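You operate a simulated robot arm through the tools that you are given. There is no shell and no other tool. Be economical: measure what you need, move in short steps, check, and stop when the job is done.

The job below is to be done with a simulated robot arm. You get a single attempt, and the scene is never put back.

TASK
Fetch the ream from the shelf trolley top and set it on top of the white proof there.

Only the result counts: the job must be done as asked and must still hold three seconds after the hand-in. Knocking over, shifting, dropping, spilling or breaking anything else fails it.

THE ROBOT
A 7-joint arm with a two-finger parallel gripper, fixed in place. Base frame: the origin is at the foot of the arm, x ahead of it, y to its left, z up; the work surface is at about z = 0. Units: m, degrees, N and s.
With the tool pointing down near the work surface it reaches from about 0.24 to 0.62 m from the base axis. Its first joint turns from -66.0 to 66.0 degrees. Payload 2.6 kg.
Tool frame: the origin (TCP) lies between the finger pads and is the grasp point; the fingertips stand 0.03 m ahead of it; z points along the fingers, y is the line along which they close. Largest opening 0.094 m; finger width 0.028, thickness 0.01; the body of the gripper, 0.05 by 0.096 m, starts 0.055 m behind the TCP.
Orientation is that of the tool frame in the base frame, as a unit quaternion [x, y, z, w]. With the fingers straight down and closing along the base's y, the tool's x points along the base's -x, its y along +y and its z along -z.

THE INTERFACE
- The arm moves only by the tool play_rows. Its argument "rows" is a list of rows, each an object of numbers (a shift or turn left out is 0, a gripper value left out holds the last): "jaw": the finger opening in m, from 0 to 0.094; "x", "y", "z": the shift along the tool's x, y, z in m; "spin": the turn about the tool's z in degrees. In form: [{"jaw": .., "x": .., "y": .., "z": .., "spin": ..}, ...]. A call has 1 to 10 rows; each row shifts and turns the commanded pose from where the row before left it, along the tool's axes as they then stand. Rows are played at 5 a second. More than 0.05 m and 8.6 degrees between two rows, or a gripper value outside its range, and nothing of the call is played. A pose out of reach is approached as far as the arm can. The call stops where the force on the tool passes 40 N (or 10 N more than at its start, if that is more) or the arm is blocked; 0.2 s more then pass. Each finger travels about 0.072 m/s and halts on what it meets, pressing with about 29 N; the grip force reading is that of the motor and also rises with nothing between the fingers. The clock runs only during rows and for 0.2 s after the last one: add rows that do not move to give the fingers time. It gives the time, the measured TCP pose, the force on the tool (base axes), the opening and the grip force at its end, in the units of the frame above (readings bear some noise).
- Cameras (640 x 400 px; columns grow to the right, rows downward): "scene" is fixed at [0.0304, 0.4248, 0.5694]; the picture's right is [-0.83, -0.55, 0.00], its down [-0.29, 0.43, -0.85] and it looks along [0.47, -0.71, -0.52] (base axes); focal length 358 px, centre (320, 200). "wrist" rides on the gripper at [0.076, 0.014, -0.103] in the tool frame; the picture's right is [-0.18, 0.98, 0.00], its down [-0.75, -0.14, -0.64] and it looks along [-0.63, -0.12, 0.77] (tool axes); focal length 243 px, centre (320, 200). There is no depth. A picture from a camera that has moved, and an enlarged one, comes with that camera's place and axes in the base frame and with its lens.
- camera(camera): a new picture of that camera. No time passes.
- inspect(camera, box): a new picture of the part [left, top, right, bottom] of that camera's present view, enlarged. No time passes.
- finish_job(): hands the job in; it is judged then, once.

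Work in short steps. Places have to be worked out from the pictures, the camera data and where the tool is seen: move nearer, look again, correct. Check each grasp and each placing, and mend what went wrong. You have 90 turns and 38 pictures in all, those below and enlarged ones among them. Open the gripper and draw the arm clear of the work before you hand the job in, unless the task says otherwise; then end with one line.

The tools are called after "Call:" as name(argument=value, ...) on one line, values as JSON. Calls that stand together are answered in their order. play_rows: Moves the arm, as the interface text tells. Its arguments: {"type":"object","properties":{"rows":{"type":"array"}},"required":["rows"]} The other tools are called the same way: camera (camera) takes a picture; inspect (camera, box) takes an enlarged picture of a part of a camera's view; finish_job () hands the job in.

At the start:

```text
clock: 0.0
ee_pos: [0.3251, -0.2405, 0.3145]
ee_rot: [-0.001, 1.0, 0.0, 0.001]
contact_force: [-0.2, -0.3, 0.0]
opening: 0.0941
grip_force: 0.1
```

scene: 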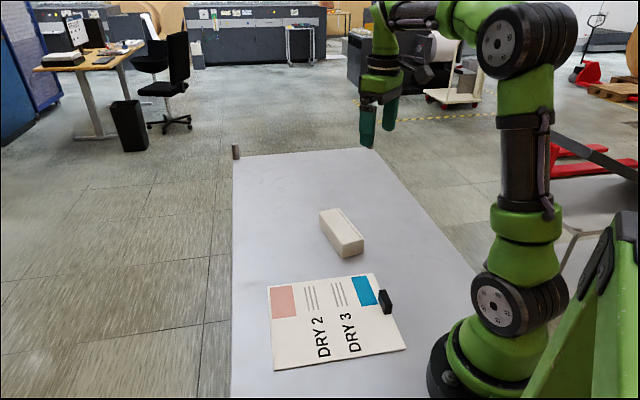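
wrist: 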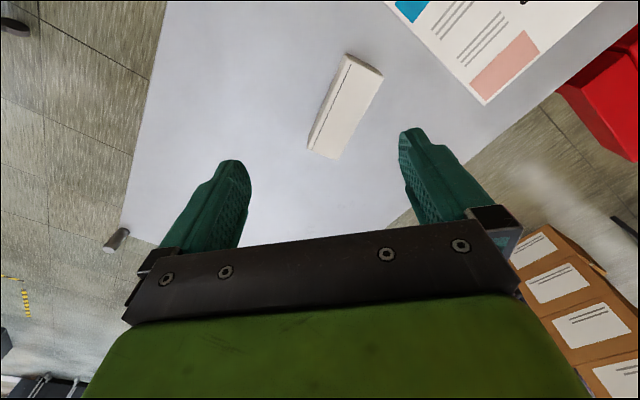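

I'll look closer at the ream and the proof before computing places.

Call:
inspect(camera="scene", box=[230, 190, 430, 390])

Call:
inspect(camera="wrist", box=[280, 0, 640, 200])

```text
2.00 times, centred on (330, 290) of scene
camera zoom: at [0.0304, 0.4248, 0.5694], right [-0.83, -0.55, 0.0], down [-0.29, 0.43, -0.85], along [0.47, -0.71, -0.52], focal length 717 px, centre (300, 20)
```

zoom: 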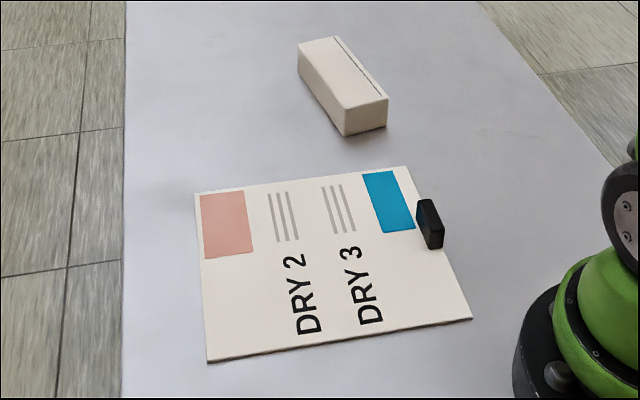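

```text
1.78 times, centred on (460, 100) of wrist
camera zoom: at [0.2481, -0.2272, 0.417], right [0.18, 0.98, 0.0], down [0.75, -0.14, 0.64], along [0.63, -0.12, -0.77], focal length 431 px, centre (71, 378)
```

zoom: 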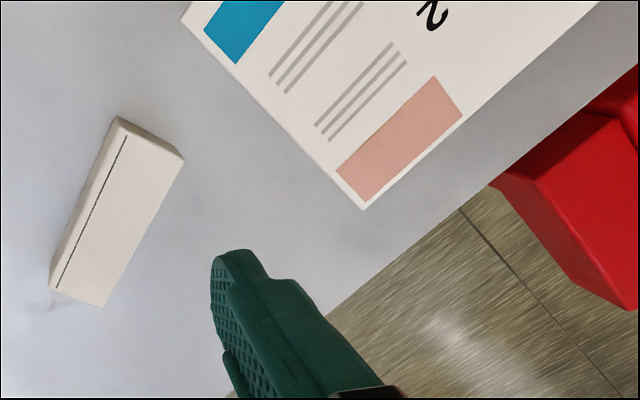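

The ream is roughly 0.13 x 0.056 x 0.046 m, centred near (0.39, -0.218) with its long axis at about -33°. The proof is centred near (0.284, 0.003). I'll move above the ream, line up with it and look again.

Call:
play_rows(rows=[{"jaw": 0.094, "x": -0.033, "y": 0.012}, {"x": -0.032, "y": 0.011}, {"spin": 8.25}, {"spin": 8.25}, {"spin": 8.25}, {"spin": 8.25}, {"z": 0.04}, {"z": 0.04}, {"z": 0.04}, {}])

Call:
camera(camera="wrist")

Call:
camera(camera="scene")

```text
clock: 2.2
ee_pos: [0.3885, -0.2166, 0.1949]
ee_rot: [0.284, 0.959, 0.0, 0.0]
contact_force: [0.3, -0.3, -0.2]
opening: 0.0938
grip_force: 0.0
```

```text
33 pictures are left
camera wrist: at [0.3322, -0.1652, 0.2977], right [0.69, 0.72, 0.0], down [0.55, -0.53, 0.64], along [0.46, -0.44, -0.77], focal length 243 px, centre (320, 200)
```

wrist: 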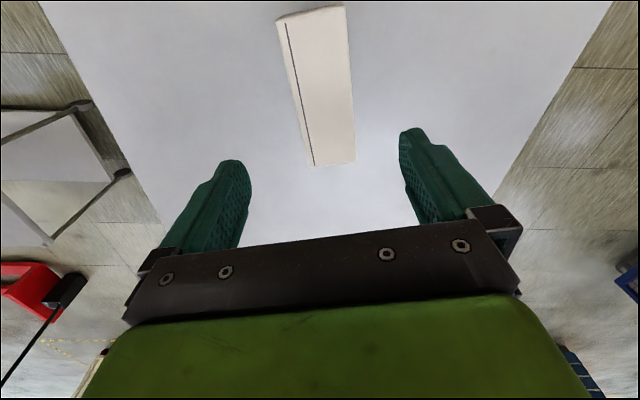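

```text
32 pictures are left
```

scene: 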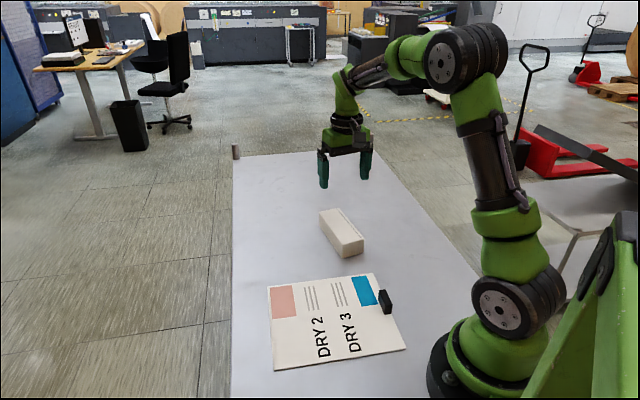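

Triangulating from the wrist view puts the ream at about (0.394, -0.217), with its axis near -35.5°. I'll make that small correction and descend most of the way.

Call:
play_rows(rows=[{"x": -0.004, "y": 0.002, "spin": 2.5}, {"z": 0.04}, {"z": 0.04}, {"z": 0.03}, {}])

Call:
camera(camera="wrist")

Call:
inspect(camera="scene", box=[270, 140, 430, 280])

```text
clock: 3.4
ee_pos: [0.3927, -0.2187, 0.0841]
ee_rot: [0.305, 0.952, 0.0, 0.0]
contact_force: [-0.3, 0.5, 0.4]
opening: 0.0939
grip_force: 0.0
```

```text
31 pictures are left
camera wrist: at [0.3377, -0.1639, 0.1874], right [0.72, 0.69, 0.0], down [0.53, -0.55, 0.64], along [0.45, -0.46, -0.77], focal length 243 px, centre (320, 200)
```

wrist: 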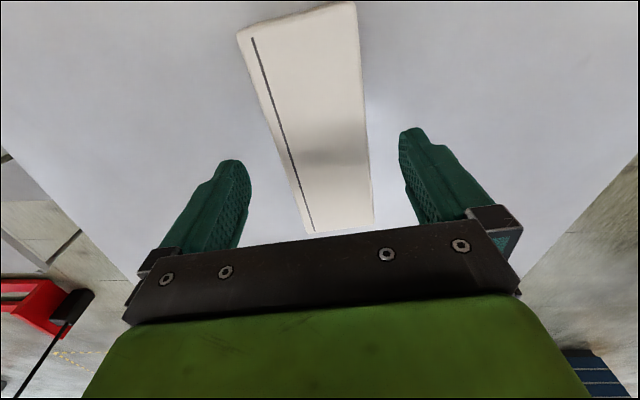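

```text
2.86 times, centred on (350, 210) of scene
camera zoom: at [0.0304, 0.4248, 0.5694], right [-0.83, -0.55, 0.0], down [-0.29, 0.43, -0.85], along [0.47, -0.71, -0.52], focal length 1024 px, centre (234, 171)
```

zoom: 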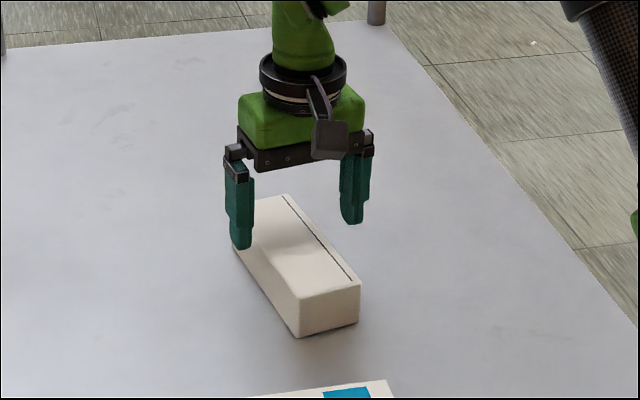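

The fingers straddle the ream: it reads centred within about 2 mm and aligned within about 1°. I'll descend to z≈0.037 and close.

Call:
play_rows(rows=[{"x": -0.001, "y": 0.001, "spin": -1, "z": 0.024}, {"z": 0.023}, {}, {"jaw": 0.065}, {"jaw": 0.04}, {"jaw": 0.03}, {"jaw": 0.03}, {"jaw": 0.03}])

```text
clock: 5.2
ee_pos: [0.3954, -0.2176, 0.0378]
ee_rot: [0.297, 0.955, 0.0, 0.001]
contact_force: [-0.2, -0.5, 0.0]
opening: 0.0641
grip_force: 28.8
```

The fingers stopped at 0.064 m with 28.8 N of grip force, so the ream is held. I'll lift it and check.

Call:
play_rows(rows=[{"jaw": 0.02, "z": -0.02}, {"z": -0.03}, {"z": -0.03}, {"z": -0.03}, {}])

Call:
camera(camera="scene")

Call:
camera(camera="wrist")

```text
clock: 6.4
ee_pos: [0.397, -0.2175, 0.1475]
ee_rot: [0.296, 0.955, 0.0, 0.0]
contact_force: [0.0, 0.2, 0.5]
opening: 0.0202
grip_force: 0.1
```

```text
29 pictures are left
```

scene: 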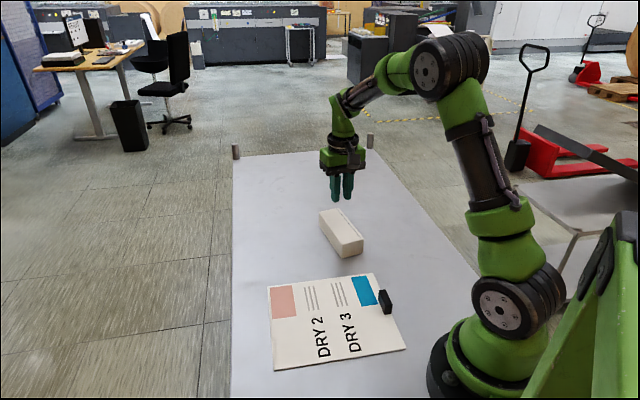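

```text
28 pictures are left
camera wrist: at [0.3405, -0.1636, 0.2505], right [0.71, 0.71, 0.0], down [0.54, -0.54, 0.64], along [0.45, -0.45, -0.77], focal length 243 px, centre (320, 200)
```

wrist: 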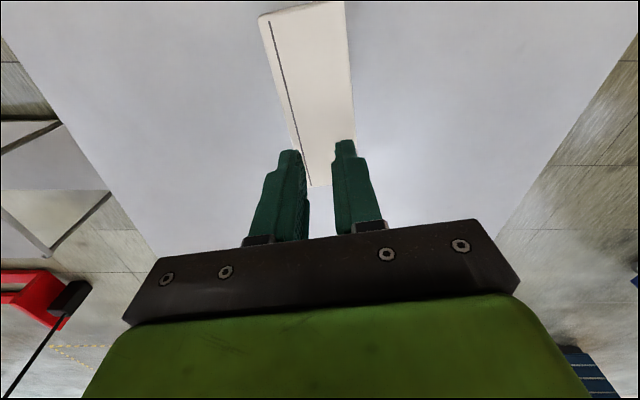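

The jaw closed to 0.020 m during the lift, so the ream slipped out, and it still appears to be standing where it was. I'll look closely at it before regrasping.

Call:
inspect(camera="scene", box=[270, 170, 430, 280])

Call:
inspect(camera="wrist", box=[220, 0, 420, 200])

```text
3.64 times, centred on (350, 225) of scene
camera zoom: at [0.0304, 0.4248, 0.5694], right [-0.83, -0.55, 0.0], down [-0.29, 0.43, -0.85], along [0.47, -0.71, -0.52], focal length 1304 px, centre (211, 109)
```

zoom: 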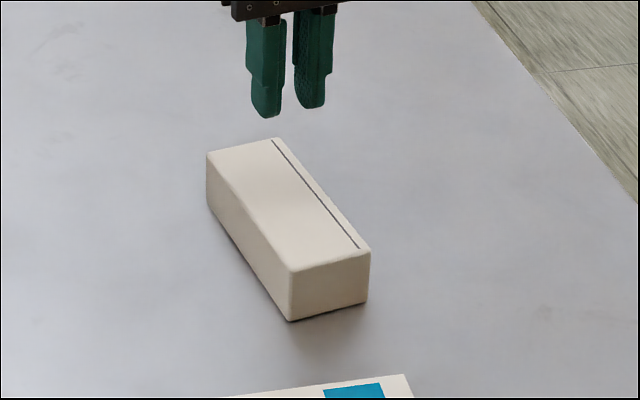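

```text
2.00 times, centred on (320, 100) of wrist
camera zoom: at [0.3405, -0.1636, 0.2505], right [0.71, 0.71, 0.0], down [0.54, -0.54, 0.64], along [0.45, -0.45, -0.77], focal length 485 px, centre (320, 400)
```

zoom: 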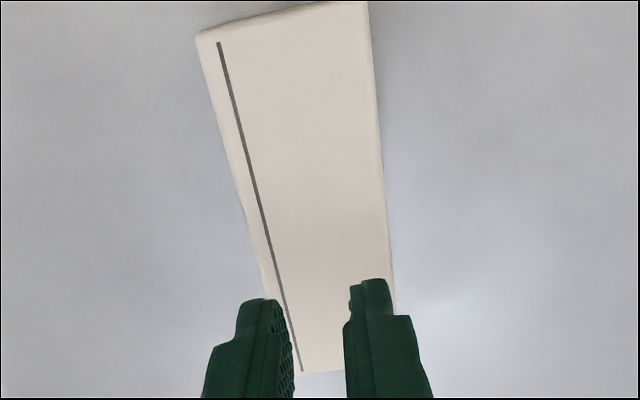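

The ream is essentially unmoved. I'll regrasp it lower, with tips near the table, then lift just a few millimetres and read the force.

Call:
play_rows(rows=[{"jaw": 0.094}, {"jaw": 0.094}, {"jaw": 0.094}, {"jaw": 0.094, "z": 0.04}, {"z": 0.04}, {"z": 0.025}, {"z": 0.008}, {}])

Call:
play_rows(rows=[{"jaw": 0.07}, {"jaw": 0.045}, {"jaw": 0.0}, {"jaw": 0.0}, {"jaw": 0.0}, {"jaw": 0.0}])

Call:
inspect(camera="scene", box=[270, 170, 430, 280])

Call:
camera(camera="wrist")

```text
clock: 8.2
ee_pos: [0.3951, -0.2186, 0.0346]
ee_rot: [0.297, 0.955, 0.0, 0.0]
contact_force: [0.1, 0.5, 0.5]
opening: 0.0941
grip_force: 0.0
```

```text
clock: 9.6
ee_pos: [0.3967, -0.2174, 0.0343]
ee_rot: [0.297, 0.955, 0.001, 0.0]
contact_force: [0.1, 0.0, 0.5]
opening: 0.0641
grip_force: 29.5
```

```text
3.64 times, centred on (350, 225) of scene
camera zoom: at [0.0304, 0.4248, 0.5694], right [-0.83, -0.55, 0.0], down [-0.29, 0.43, -0.85], along [0.47, -0.71, -0.52], focal length 1304 px, centre (211, 109)
```

zoom: 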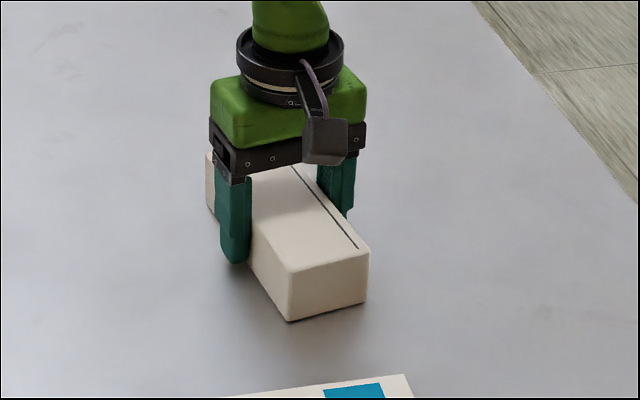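

```text
24 pictures are left
camera wrist: at [0.3398, -0.1633, 0.1373], right [0.71, 0.71, 0.0], down [0.54, -0.54, 0.64], along [0.45, -0.45, -0.77], focal length 243 px, centre (320, 200)
```

wrist: 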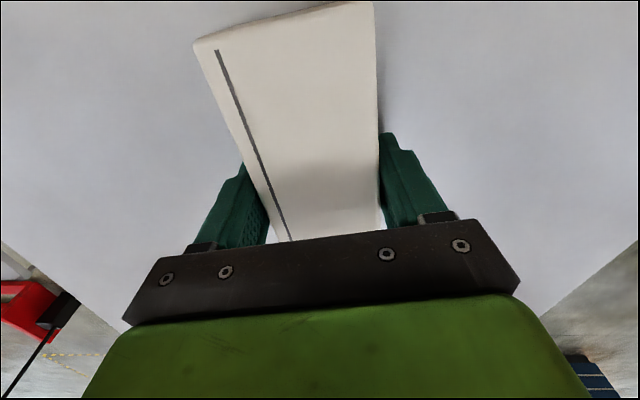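

The fingers hold the ream cleanly. I'll lift very gently and read the load.

Call:
play_rows(rows=[{"z": -0.002}, {"z": -0.002}, {"z": -0.002}, {}])

Call:
play_rows(rows=[{"z": -0.003}, {"z": -0.003}, {"z": -0.003}, {}])

Call:
inspect(camera="scene", box=[270, 170, 430, 280])

```text
clock: 10.6
ee_pos: [0.3958, -0.2179, 0.0407]
ee_rot: [0.297, 0.955, 0.0, -0.001]
contact_force: [-0.8, 0.0, -3.7]
opening: 0.0643
grip_force: 28.4
```

```text
clock: 11.6
ee_pos: [0.3942, -0.2175, 0.0498]
ee_rot: [0.296, 0.955, 0.001, 0.0]
contact_force: [0.1, 0.1, -4.4]
opening: 0.0642
grip_force: 28.4
```

```text
3.64 times, centred on (350, 225) of scene
camera zoom: at [0.0304, 0.4248, 0.5694], right [-0.83, -0.55, 0.0], down [-0.29, 0.43, -0.85], along [0.47, -0.71, -0.52], focal length 1304 px, centre (211, 109)
```

zoom: 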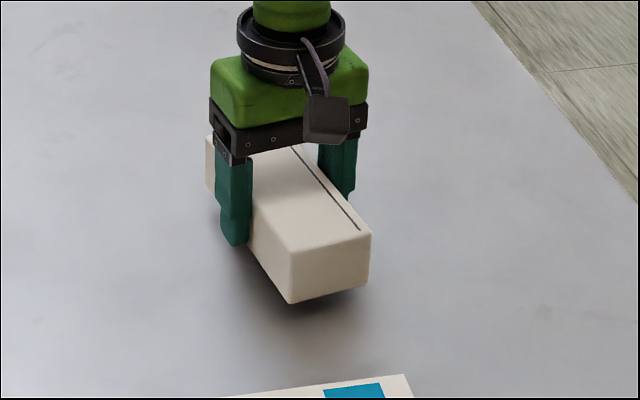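

The load is a steady 4.4 N and the ream rises with the fingers. I'll continue slowly to about 6 cm of clearance.

Call:
play_rows(rows=[{"z": -0.003}, {"z": -0.004}, {"z": -0.005}, {"z": -0.005}, {"z": -0.005}, {"z": -0.005}, {"z": -0.004}, {"z": -0.002}, {}])

Call:
inspect(camera="scene", box=[270, 140, 430, 280])

```text
clock: 13.6
ee_pos: [0.3952, -0.2181, 0.0823]
ee_rot: [0.296, 0.955, 0.001, 0.0]
contact_force: [0.5, -0.2, -4.4]
opening: 0.0645
grip_force: 29.2
```

```text
2.86 times, centred on (350, 210) of scene
camera zoom: at [0.0304, 0.4248, 0.5694], right [-0.83, -0.55, 0.0], down [-0.29, 0.43, -0.85], along [0.47, -0.71, -0.52], focal length 1024 px, centre (234, 171)
```

zoom: 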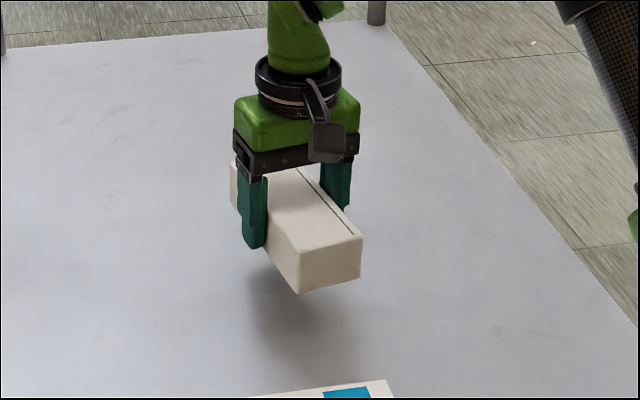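

The bottom is about 47 mm up with no slip. I'll travel gently toward the proof centre at (0.2835, 0.003).

Call:
play_rows(rows=[{"x": 0.0035, "y": 0.0019}, {"x": 0.007, "y": 0.0038}, {"x": 0.0096, "y": 0.0053}, {"x": 0.0114, "y": 0.0063}, {"x": 0.0114, "y": 0.0063}, {"x": 0.0114, "y": 0.0063}, {"x": 0.0114, "y": 0.0063}, {"x": 0.0096, "y": 0.0053}, {"x": 0.007, "y": 0.0038}, {"x": 0.0035, "y": 0.0019}])

Call:
play_rows(rows=[{"x": 0.0035, "y": 0.0019}, {"x": 0.007, "y": 0.0038}, {"x": 0.0096, "y": 0.0053}, {"x": 0.0114, "y": 0.0063}, {"x": 0.0114, "y": 0.0063}, {"x": 0.0114, "y": 0.0063}, {"x": 0.0114, "y": 0.0063}, {"x": 0.0096, "y": 0.0053}, {"x": 0.007, "y": 0.0038}, {"x": 0.0035, "y": 0.0019}])

Call:
camera(camera="scene")

```text
clock: 15.8
ee_pos: [0.3515, -0.1301, 0.084]
ee_rot: [0.297, 0.955, 0.0, 0.0]
contact_force: [-0.3, 0.4, -3.7]
opening: 0.0643
grip_force: 28.8
```

```text
clock: 18.0
ee_pos: [0.308, -0.0425, 0.0826]
ee_rot: [0.296, 0.955, 0.0, 0.0]
contact_force: [0.1, 0.5, -3.1]
opening: 0.0639
grip_force: 29.2
```

```text
21 pictures are left
```

scene: 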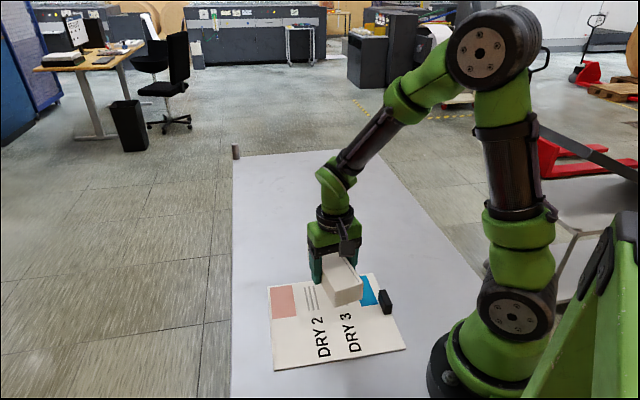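

Still held. I'll cover the last 5 cm, then turn about 11.5° so the ream lines up with the sheet between the colour patches.

Call:
play_rows(rows=[{"x": 0.004, "y": 0.002}, {"x": 0.008, "y": 0.004}, {"x": 0.011, "y": 0.006}, {"x": 0.011, "y": 0.0056}, {"x": 0.008, "y": 0.004}, {"x": 0.004, "y": 0.002}, {}])

Call:
play_rows(rows=[{"spin": 0.8}, {"spin": 1.5}, {"spin": 1.5}, {"spin": 1.5}, {"spin": 1.5}, {"spin": 1.5}, {"spin": 1.5}, {"spin": 1.0}, {"spin": 0.7}, {}])

Call:
inspect(camera="scene", box=[240, 220, 420, 390])

Call:
camera(camera="wrist")

```text
clock: 19.6
ee_pos: [0.2841, 0.0022, 0.0826]
ee_rot: [0.297, 0.955, 0.0, 0.0]
contact_force: [0.4, 0.8, -3.0]
opening: 0.0645
grip_force: 29.2
```

```text
clock: 21.8
ee_pos: [0.2837, 0.0029, 0.0827]
ee_rot: [0.391, 0.92, 0.0, -0.001]
contact_force: [0.7, -0.2, -4.0]
opening: 0.0644
grip_force: 28.8
```

```text
2.35 times, centred on (330, 305) of scene
camera zoom: at [0.0304, 0.4248, 0.5694], right [-0.83, -0.55, 0.0], down [-0.29, 0.43, -0.85], along [0.47, -0.71, -0.52], focal length 844 px, centre (296, -47)
```

zoom: 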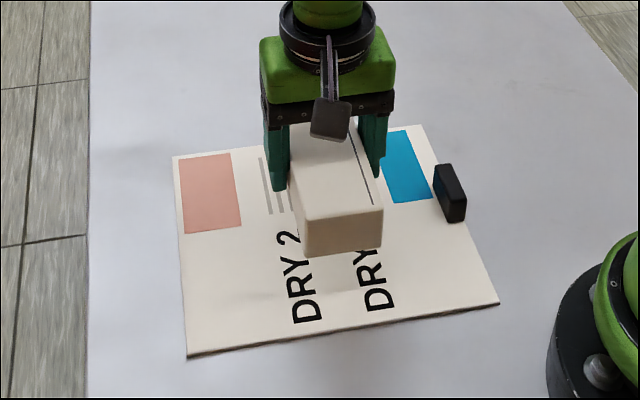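

```text
19 pictures are left
camera wrist: at [0.2402, 0.0666, 0.1849], right [0.83, 0.55, 0.0], down [0.42, -0.64, 0.64], along [0.35, -0.54, -0.77], focal length 243 px, centre (320, 200)
```

wrist: 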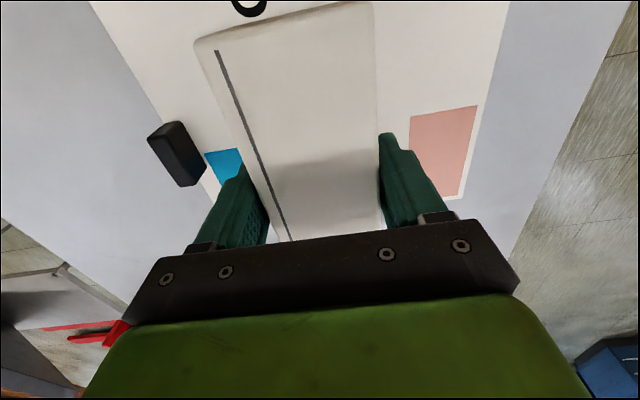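

The ream hangs level over the proof, between the patches and well clear of the black block. I'll lower it by 40 mm, then feel for contact.

Call:
play_rows(rows=[{"z": 0.002}, {"z": 0.004}, {"z": 0.005}, {"z": 0.006}, {"z": 0.006}, {"z": 0.005}, {"z": 0.004}, {"z": 0.003}, {"z": 0.002}, {}])

Call:
play_rows(rows=[{"z": 0.001}, {"z": 0.001}, {}])

Call:
inspect(camera="scene", box=[240, 220, 420, 390])

```text
clock: 24.0
ee_pos: [0.2834, 0.0028, 0.0464]
ee_rot: [0.389, 0.921, -0.001, -0.001]
contact_force: [-0.2, -0.1, -4.9]
opening: 0.0642
grip_force: 28.8
```

```text
clock: 24.8
ee_pos: [0.2833, 0.0024, 0.0438]
ee_rot: [0.392, 0.92, 0.0, -0.001]
contact_force: [0.8, 0.0, -4.4]
opening: 0.0643
grip_force: 28.8
```

```text
2.35 times, centred on (330, 305) of scene
camera zoom: at [0.0304, 0.4248, 0.5694], right [-0.83, -0.55, 0.0], down [-0.29, 0.43, -0.85], along [0.47, -0.71, -0.52], focal length 844 px, centre (296, -47)
```

zoom: 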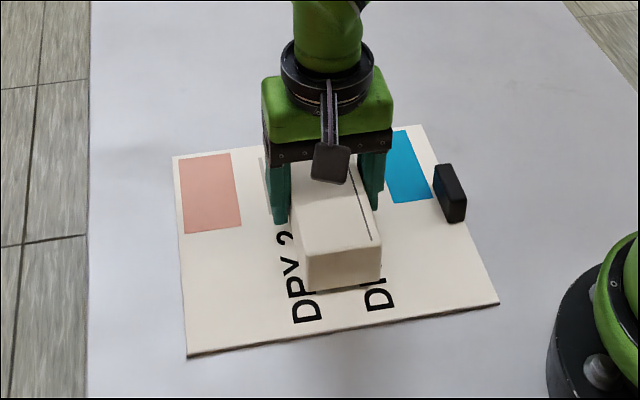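

Still carrying the full load, about 5 mm above the sheet. I'll continue in 1 mm steps.

Call:
play_rows(rows=[{"z": 0.001}, {"z": 0.001}, {"z": 0.001}, {}])

Call:
play_rows(rows=[{"z": 0.001}, {"z": 0.001}, {}])

```text
clock: 25.8
ee_pos: [0.2839, 0.0024, 0.0398]
ee_rot: [0.391, 0.92, 0.0, 0.0]
contact_force: [-0.4, -0.4, -3.7]
opening: 0.0643
grip_force: 28.9
```

```text
clock: 26.6
ee_pos: [0.2834, 0.003, 0.0389]
ee_rot: [0.391, 0.92, 0.0, 0.0]
contact_force: [-1.5, -0.2, -1.8]
opening: 0.0644
grip_force: 28.8
```

The load has dropped to 1.8 N, so contact is starting. I'll go another millimetre or so.

Call:
play_rows(rows=[{"z": 0.001}, {}])

```text
clock: 27.2
ee_pos: [0.2833, 0.0036, 0.0372]
ee_rot: [0.391, 0.92, 0.001, 0.0]
contact_force: [-4.2, 0.9, 18.3]
opening: 0.064
grip_force: 29.3
```

It is seated, with 18 N pushing up. I'll ease back half a millimetre to unload it, then open slowly.

Call:
play_rows(rows=[{"z": -0.0006}, {}])

Call:
play_rows(rows=[{"jaw": 0.066}, {"jaw": 0.07}, {"jaw": 0.078}, {"jaw": 0.086}, {"jaw": 0.094}, {}])

Call:
inspect(camera="scene", box=[240, 220, 420, 390])

Call:
camera(camera="wrist")

```text
clock: 27.8
ee_pos: [0.2851, 0.0022, 0.0371]
ee_rot: [0.391, 0.92, 0.0, 0.001]
contact_force: [2.1, 2.5, 6.9]
opening: 0.0641
grip_force: 28.7
```

```text
clock: 29.2
ee_pos: [0.2829, 0.0026, 0.0374]
ee_rot: [0.391, 0.92, 0.0, 0.0]
contact_force: [-1.0, -0.1, -0.1]
opening: 0.0939
grip_force: 0.0
```

```text
2.35 times, centred on (330, 305) of scene
camera zoom: at [0.0304, 0.4248, 0.5694], right [-0.83, -0.55, 0.0], down [-0.29, 0.43, -0.85], along [0.47, -0.71, -0.52], focal length 844 px, centre (296, -47)
```

zoom: 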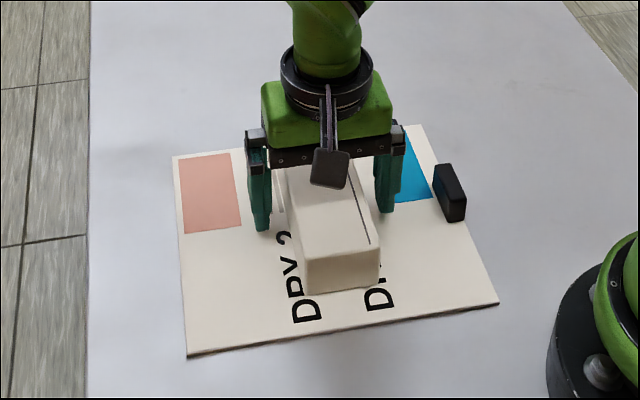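

```text
16 pictures are left
camera wrist: at [0.2401, 0.0662, 0.1411], right [0.83, 0.55, 0.0], down [0.42, -0.64, 0.64], along [0.35, -0.54, -0.77], focal length 243 px, centre (320, 200)
```

wrist: 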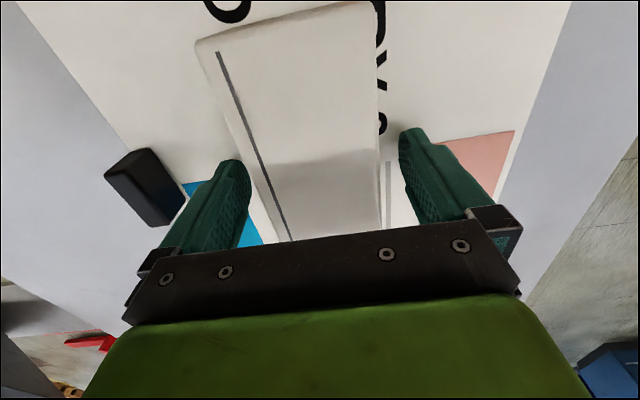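

The ream is released and both fingers are clear on either side. I'll withdraw straight up and then back away.

Call:
play_rows(rows=[{"z": -0.01}, {"z": -0.02}, {"z": -0.03}, {"z": -0.04}, {"z": -0.04}, {"z": -0.04}, {"x": -0.04}, {"x": -0.04}, {"x": -0.04}, {}])

Call:
camera(camera="scene")

Call:
inspect(camera="scene", box=[240, 220, 420, 390])

```text
clock: 31.4
ee_pos: [0.3663, -0.0844, 0.2151]
ee_rot: [0.391, 0.92, 0.0, 0.0]
contact_force: [-0.5, -0.6, 0.5]
opening: 0.094
grip_force: 0.0
```

```text
15 pictures are left
```

scene: 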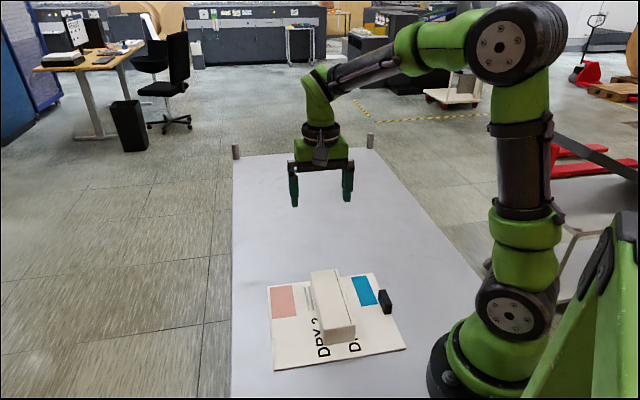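

```text
2.35 times, centred on (330, 305) of scene
camera zoom: at [0.0304, 0.4248, 0.5694], right [-0.83, -0.55, 0.0], down [-0.29, 0.43, -0.85], along [0.47, -0.71, -0.52], focal length 844 px, centre (296, -47)
```

zoom: 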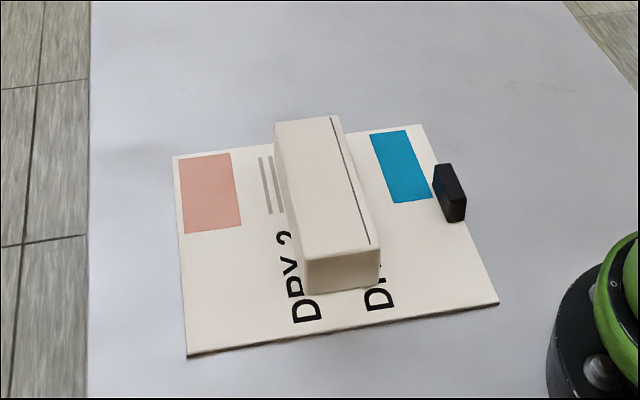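

The ream lies flat and wholly on the white proof. The proof and the black block are unmoved, and the arm is clear, so I'm handing in.

Call:
finish_job()

```text
The job is handed in.
```

The ream is resting flat on the white proof, between its colour patches. The first lift slipped, but the second held, and nothing else was moved.
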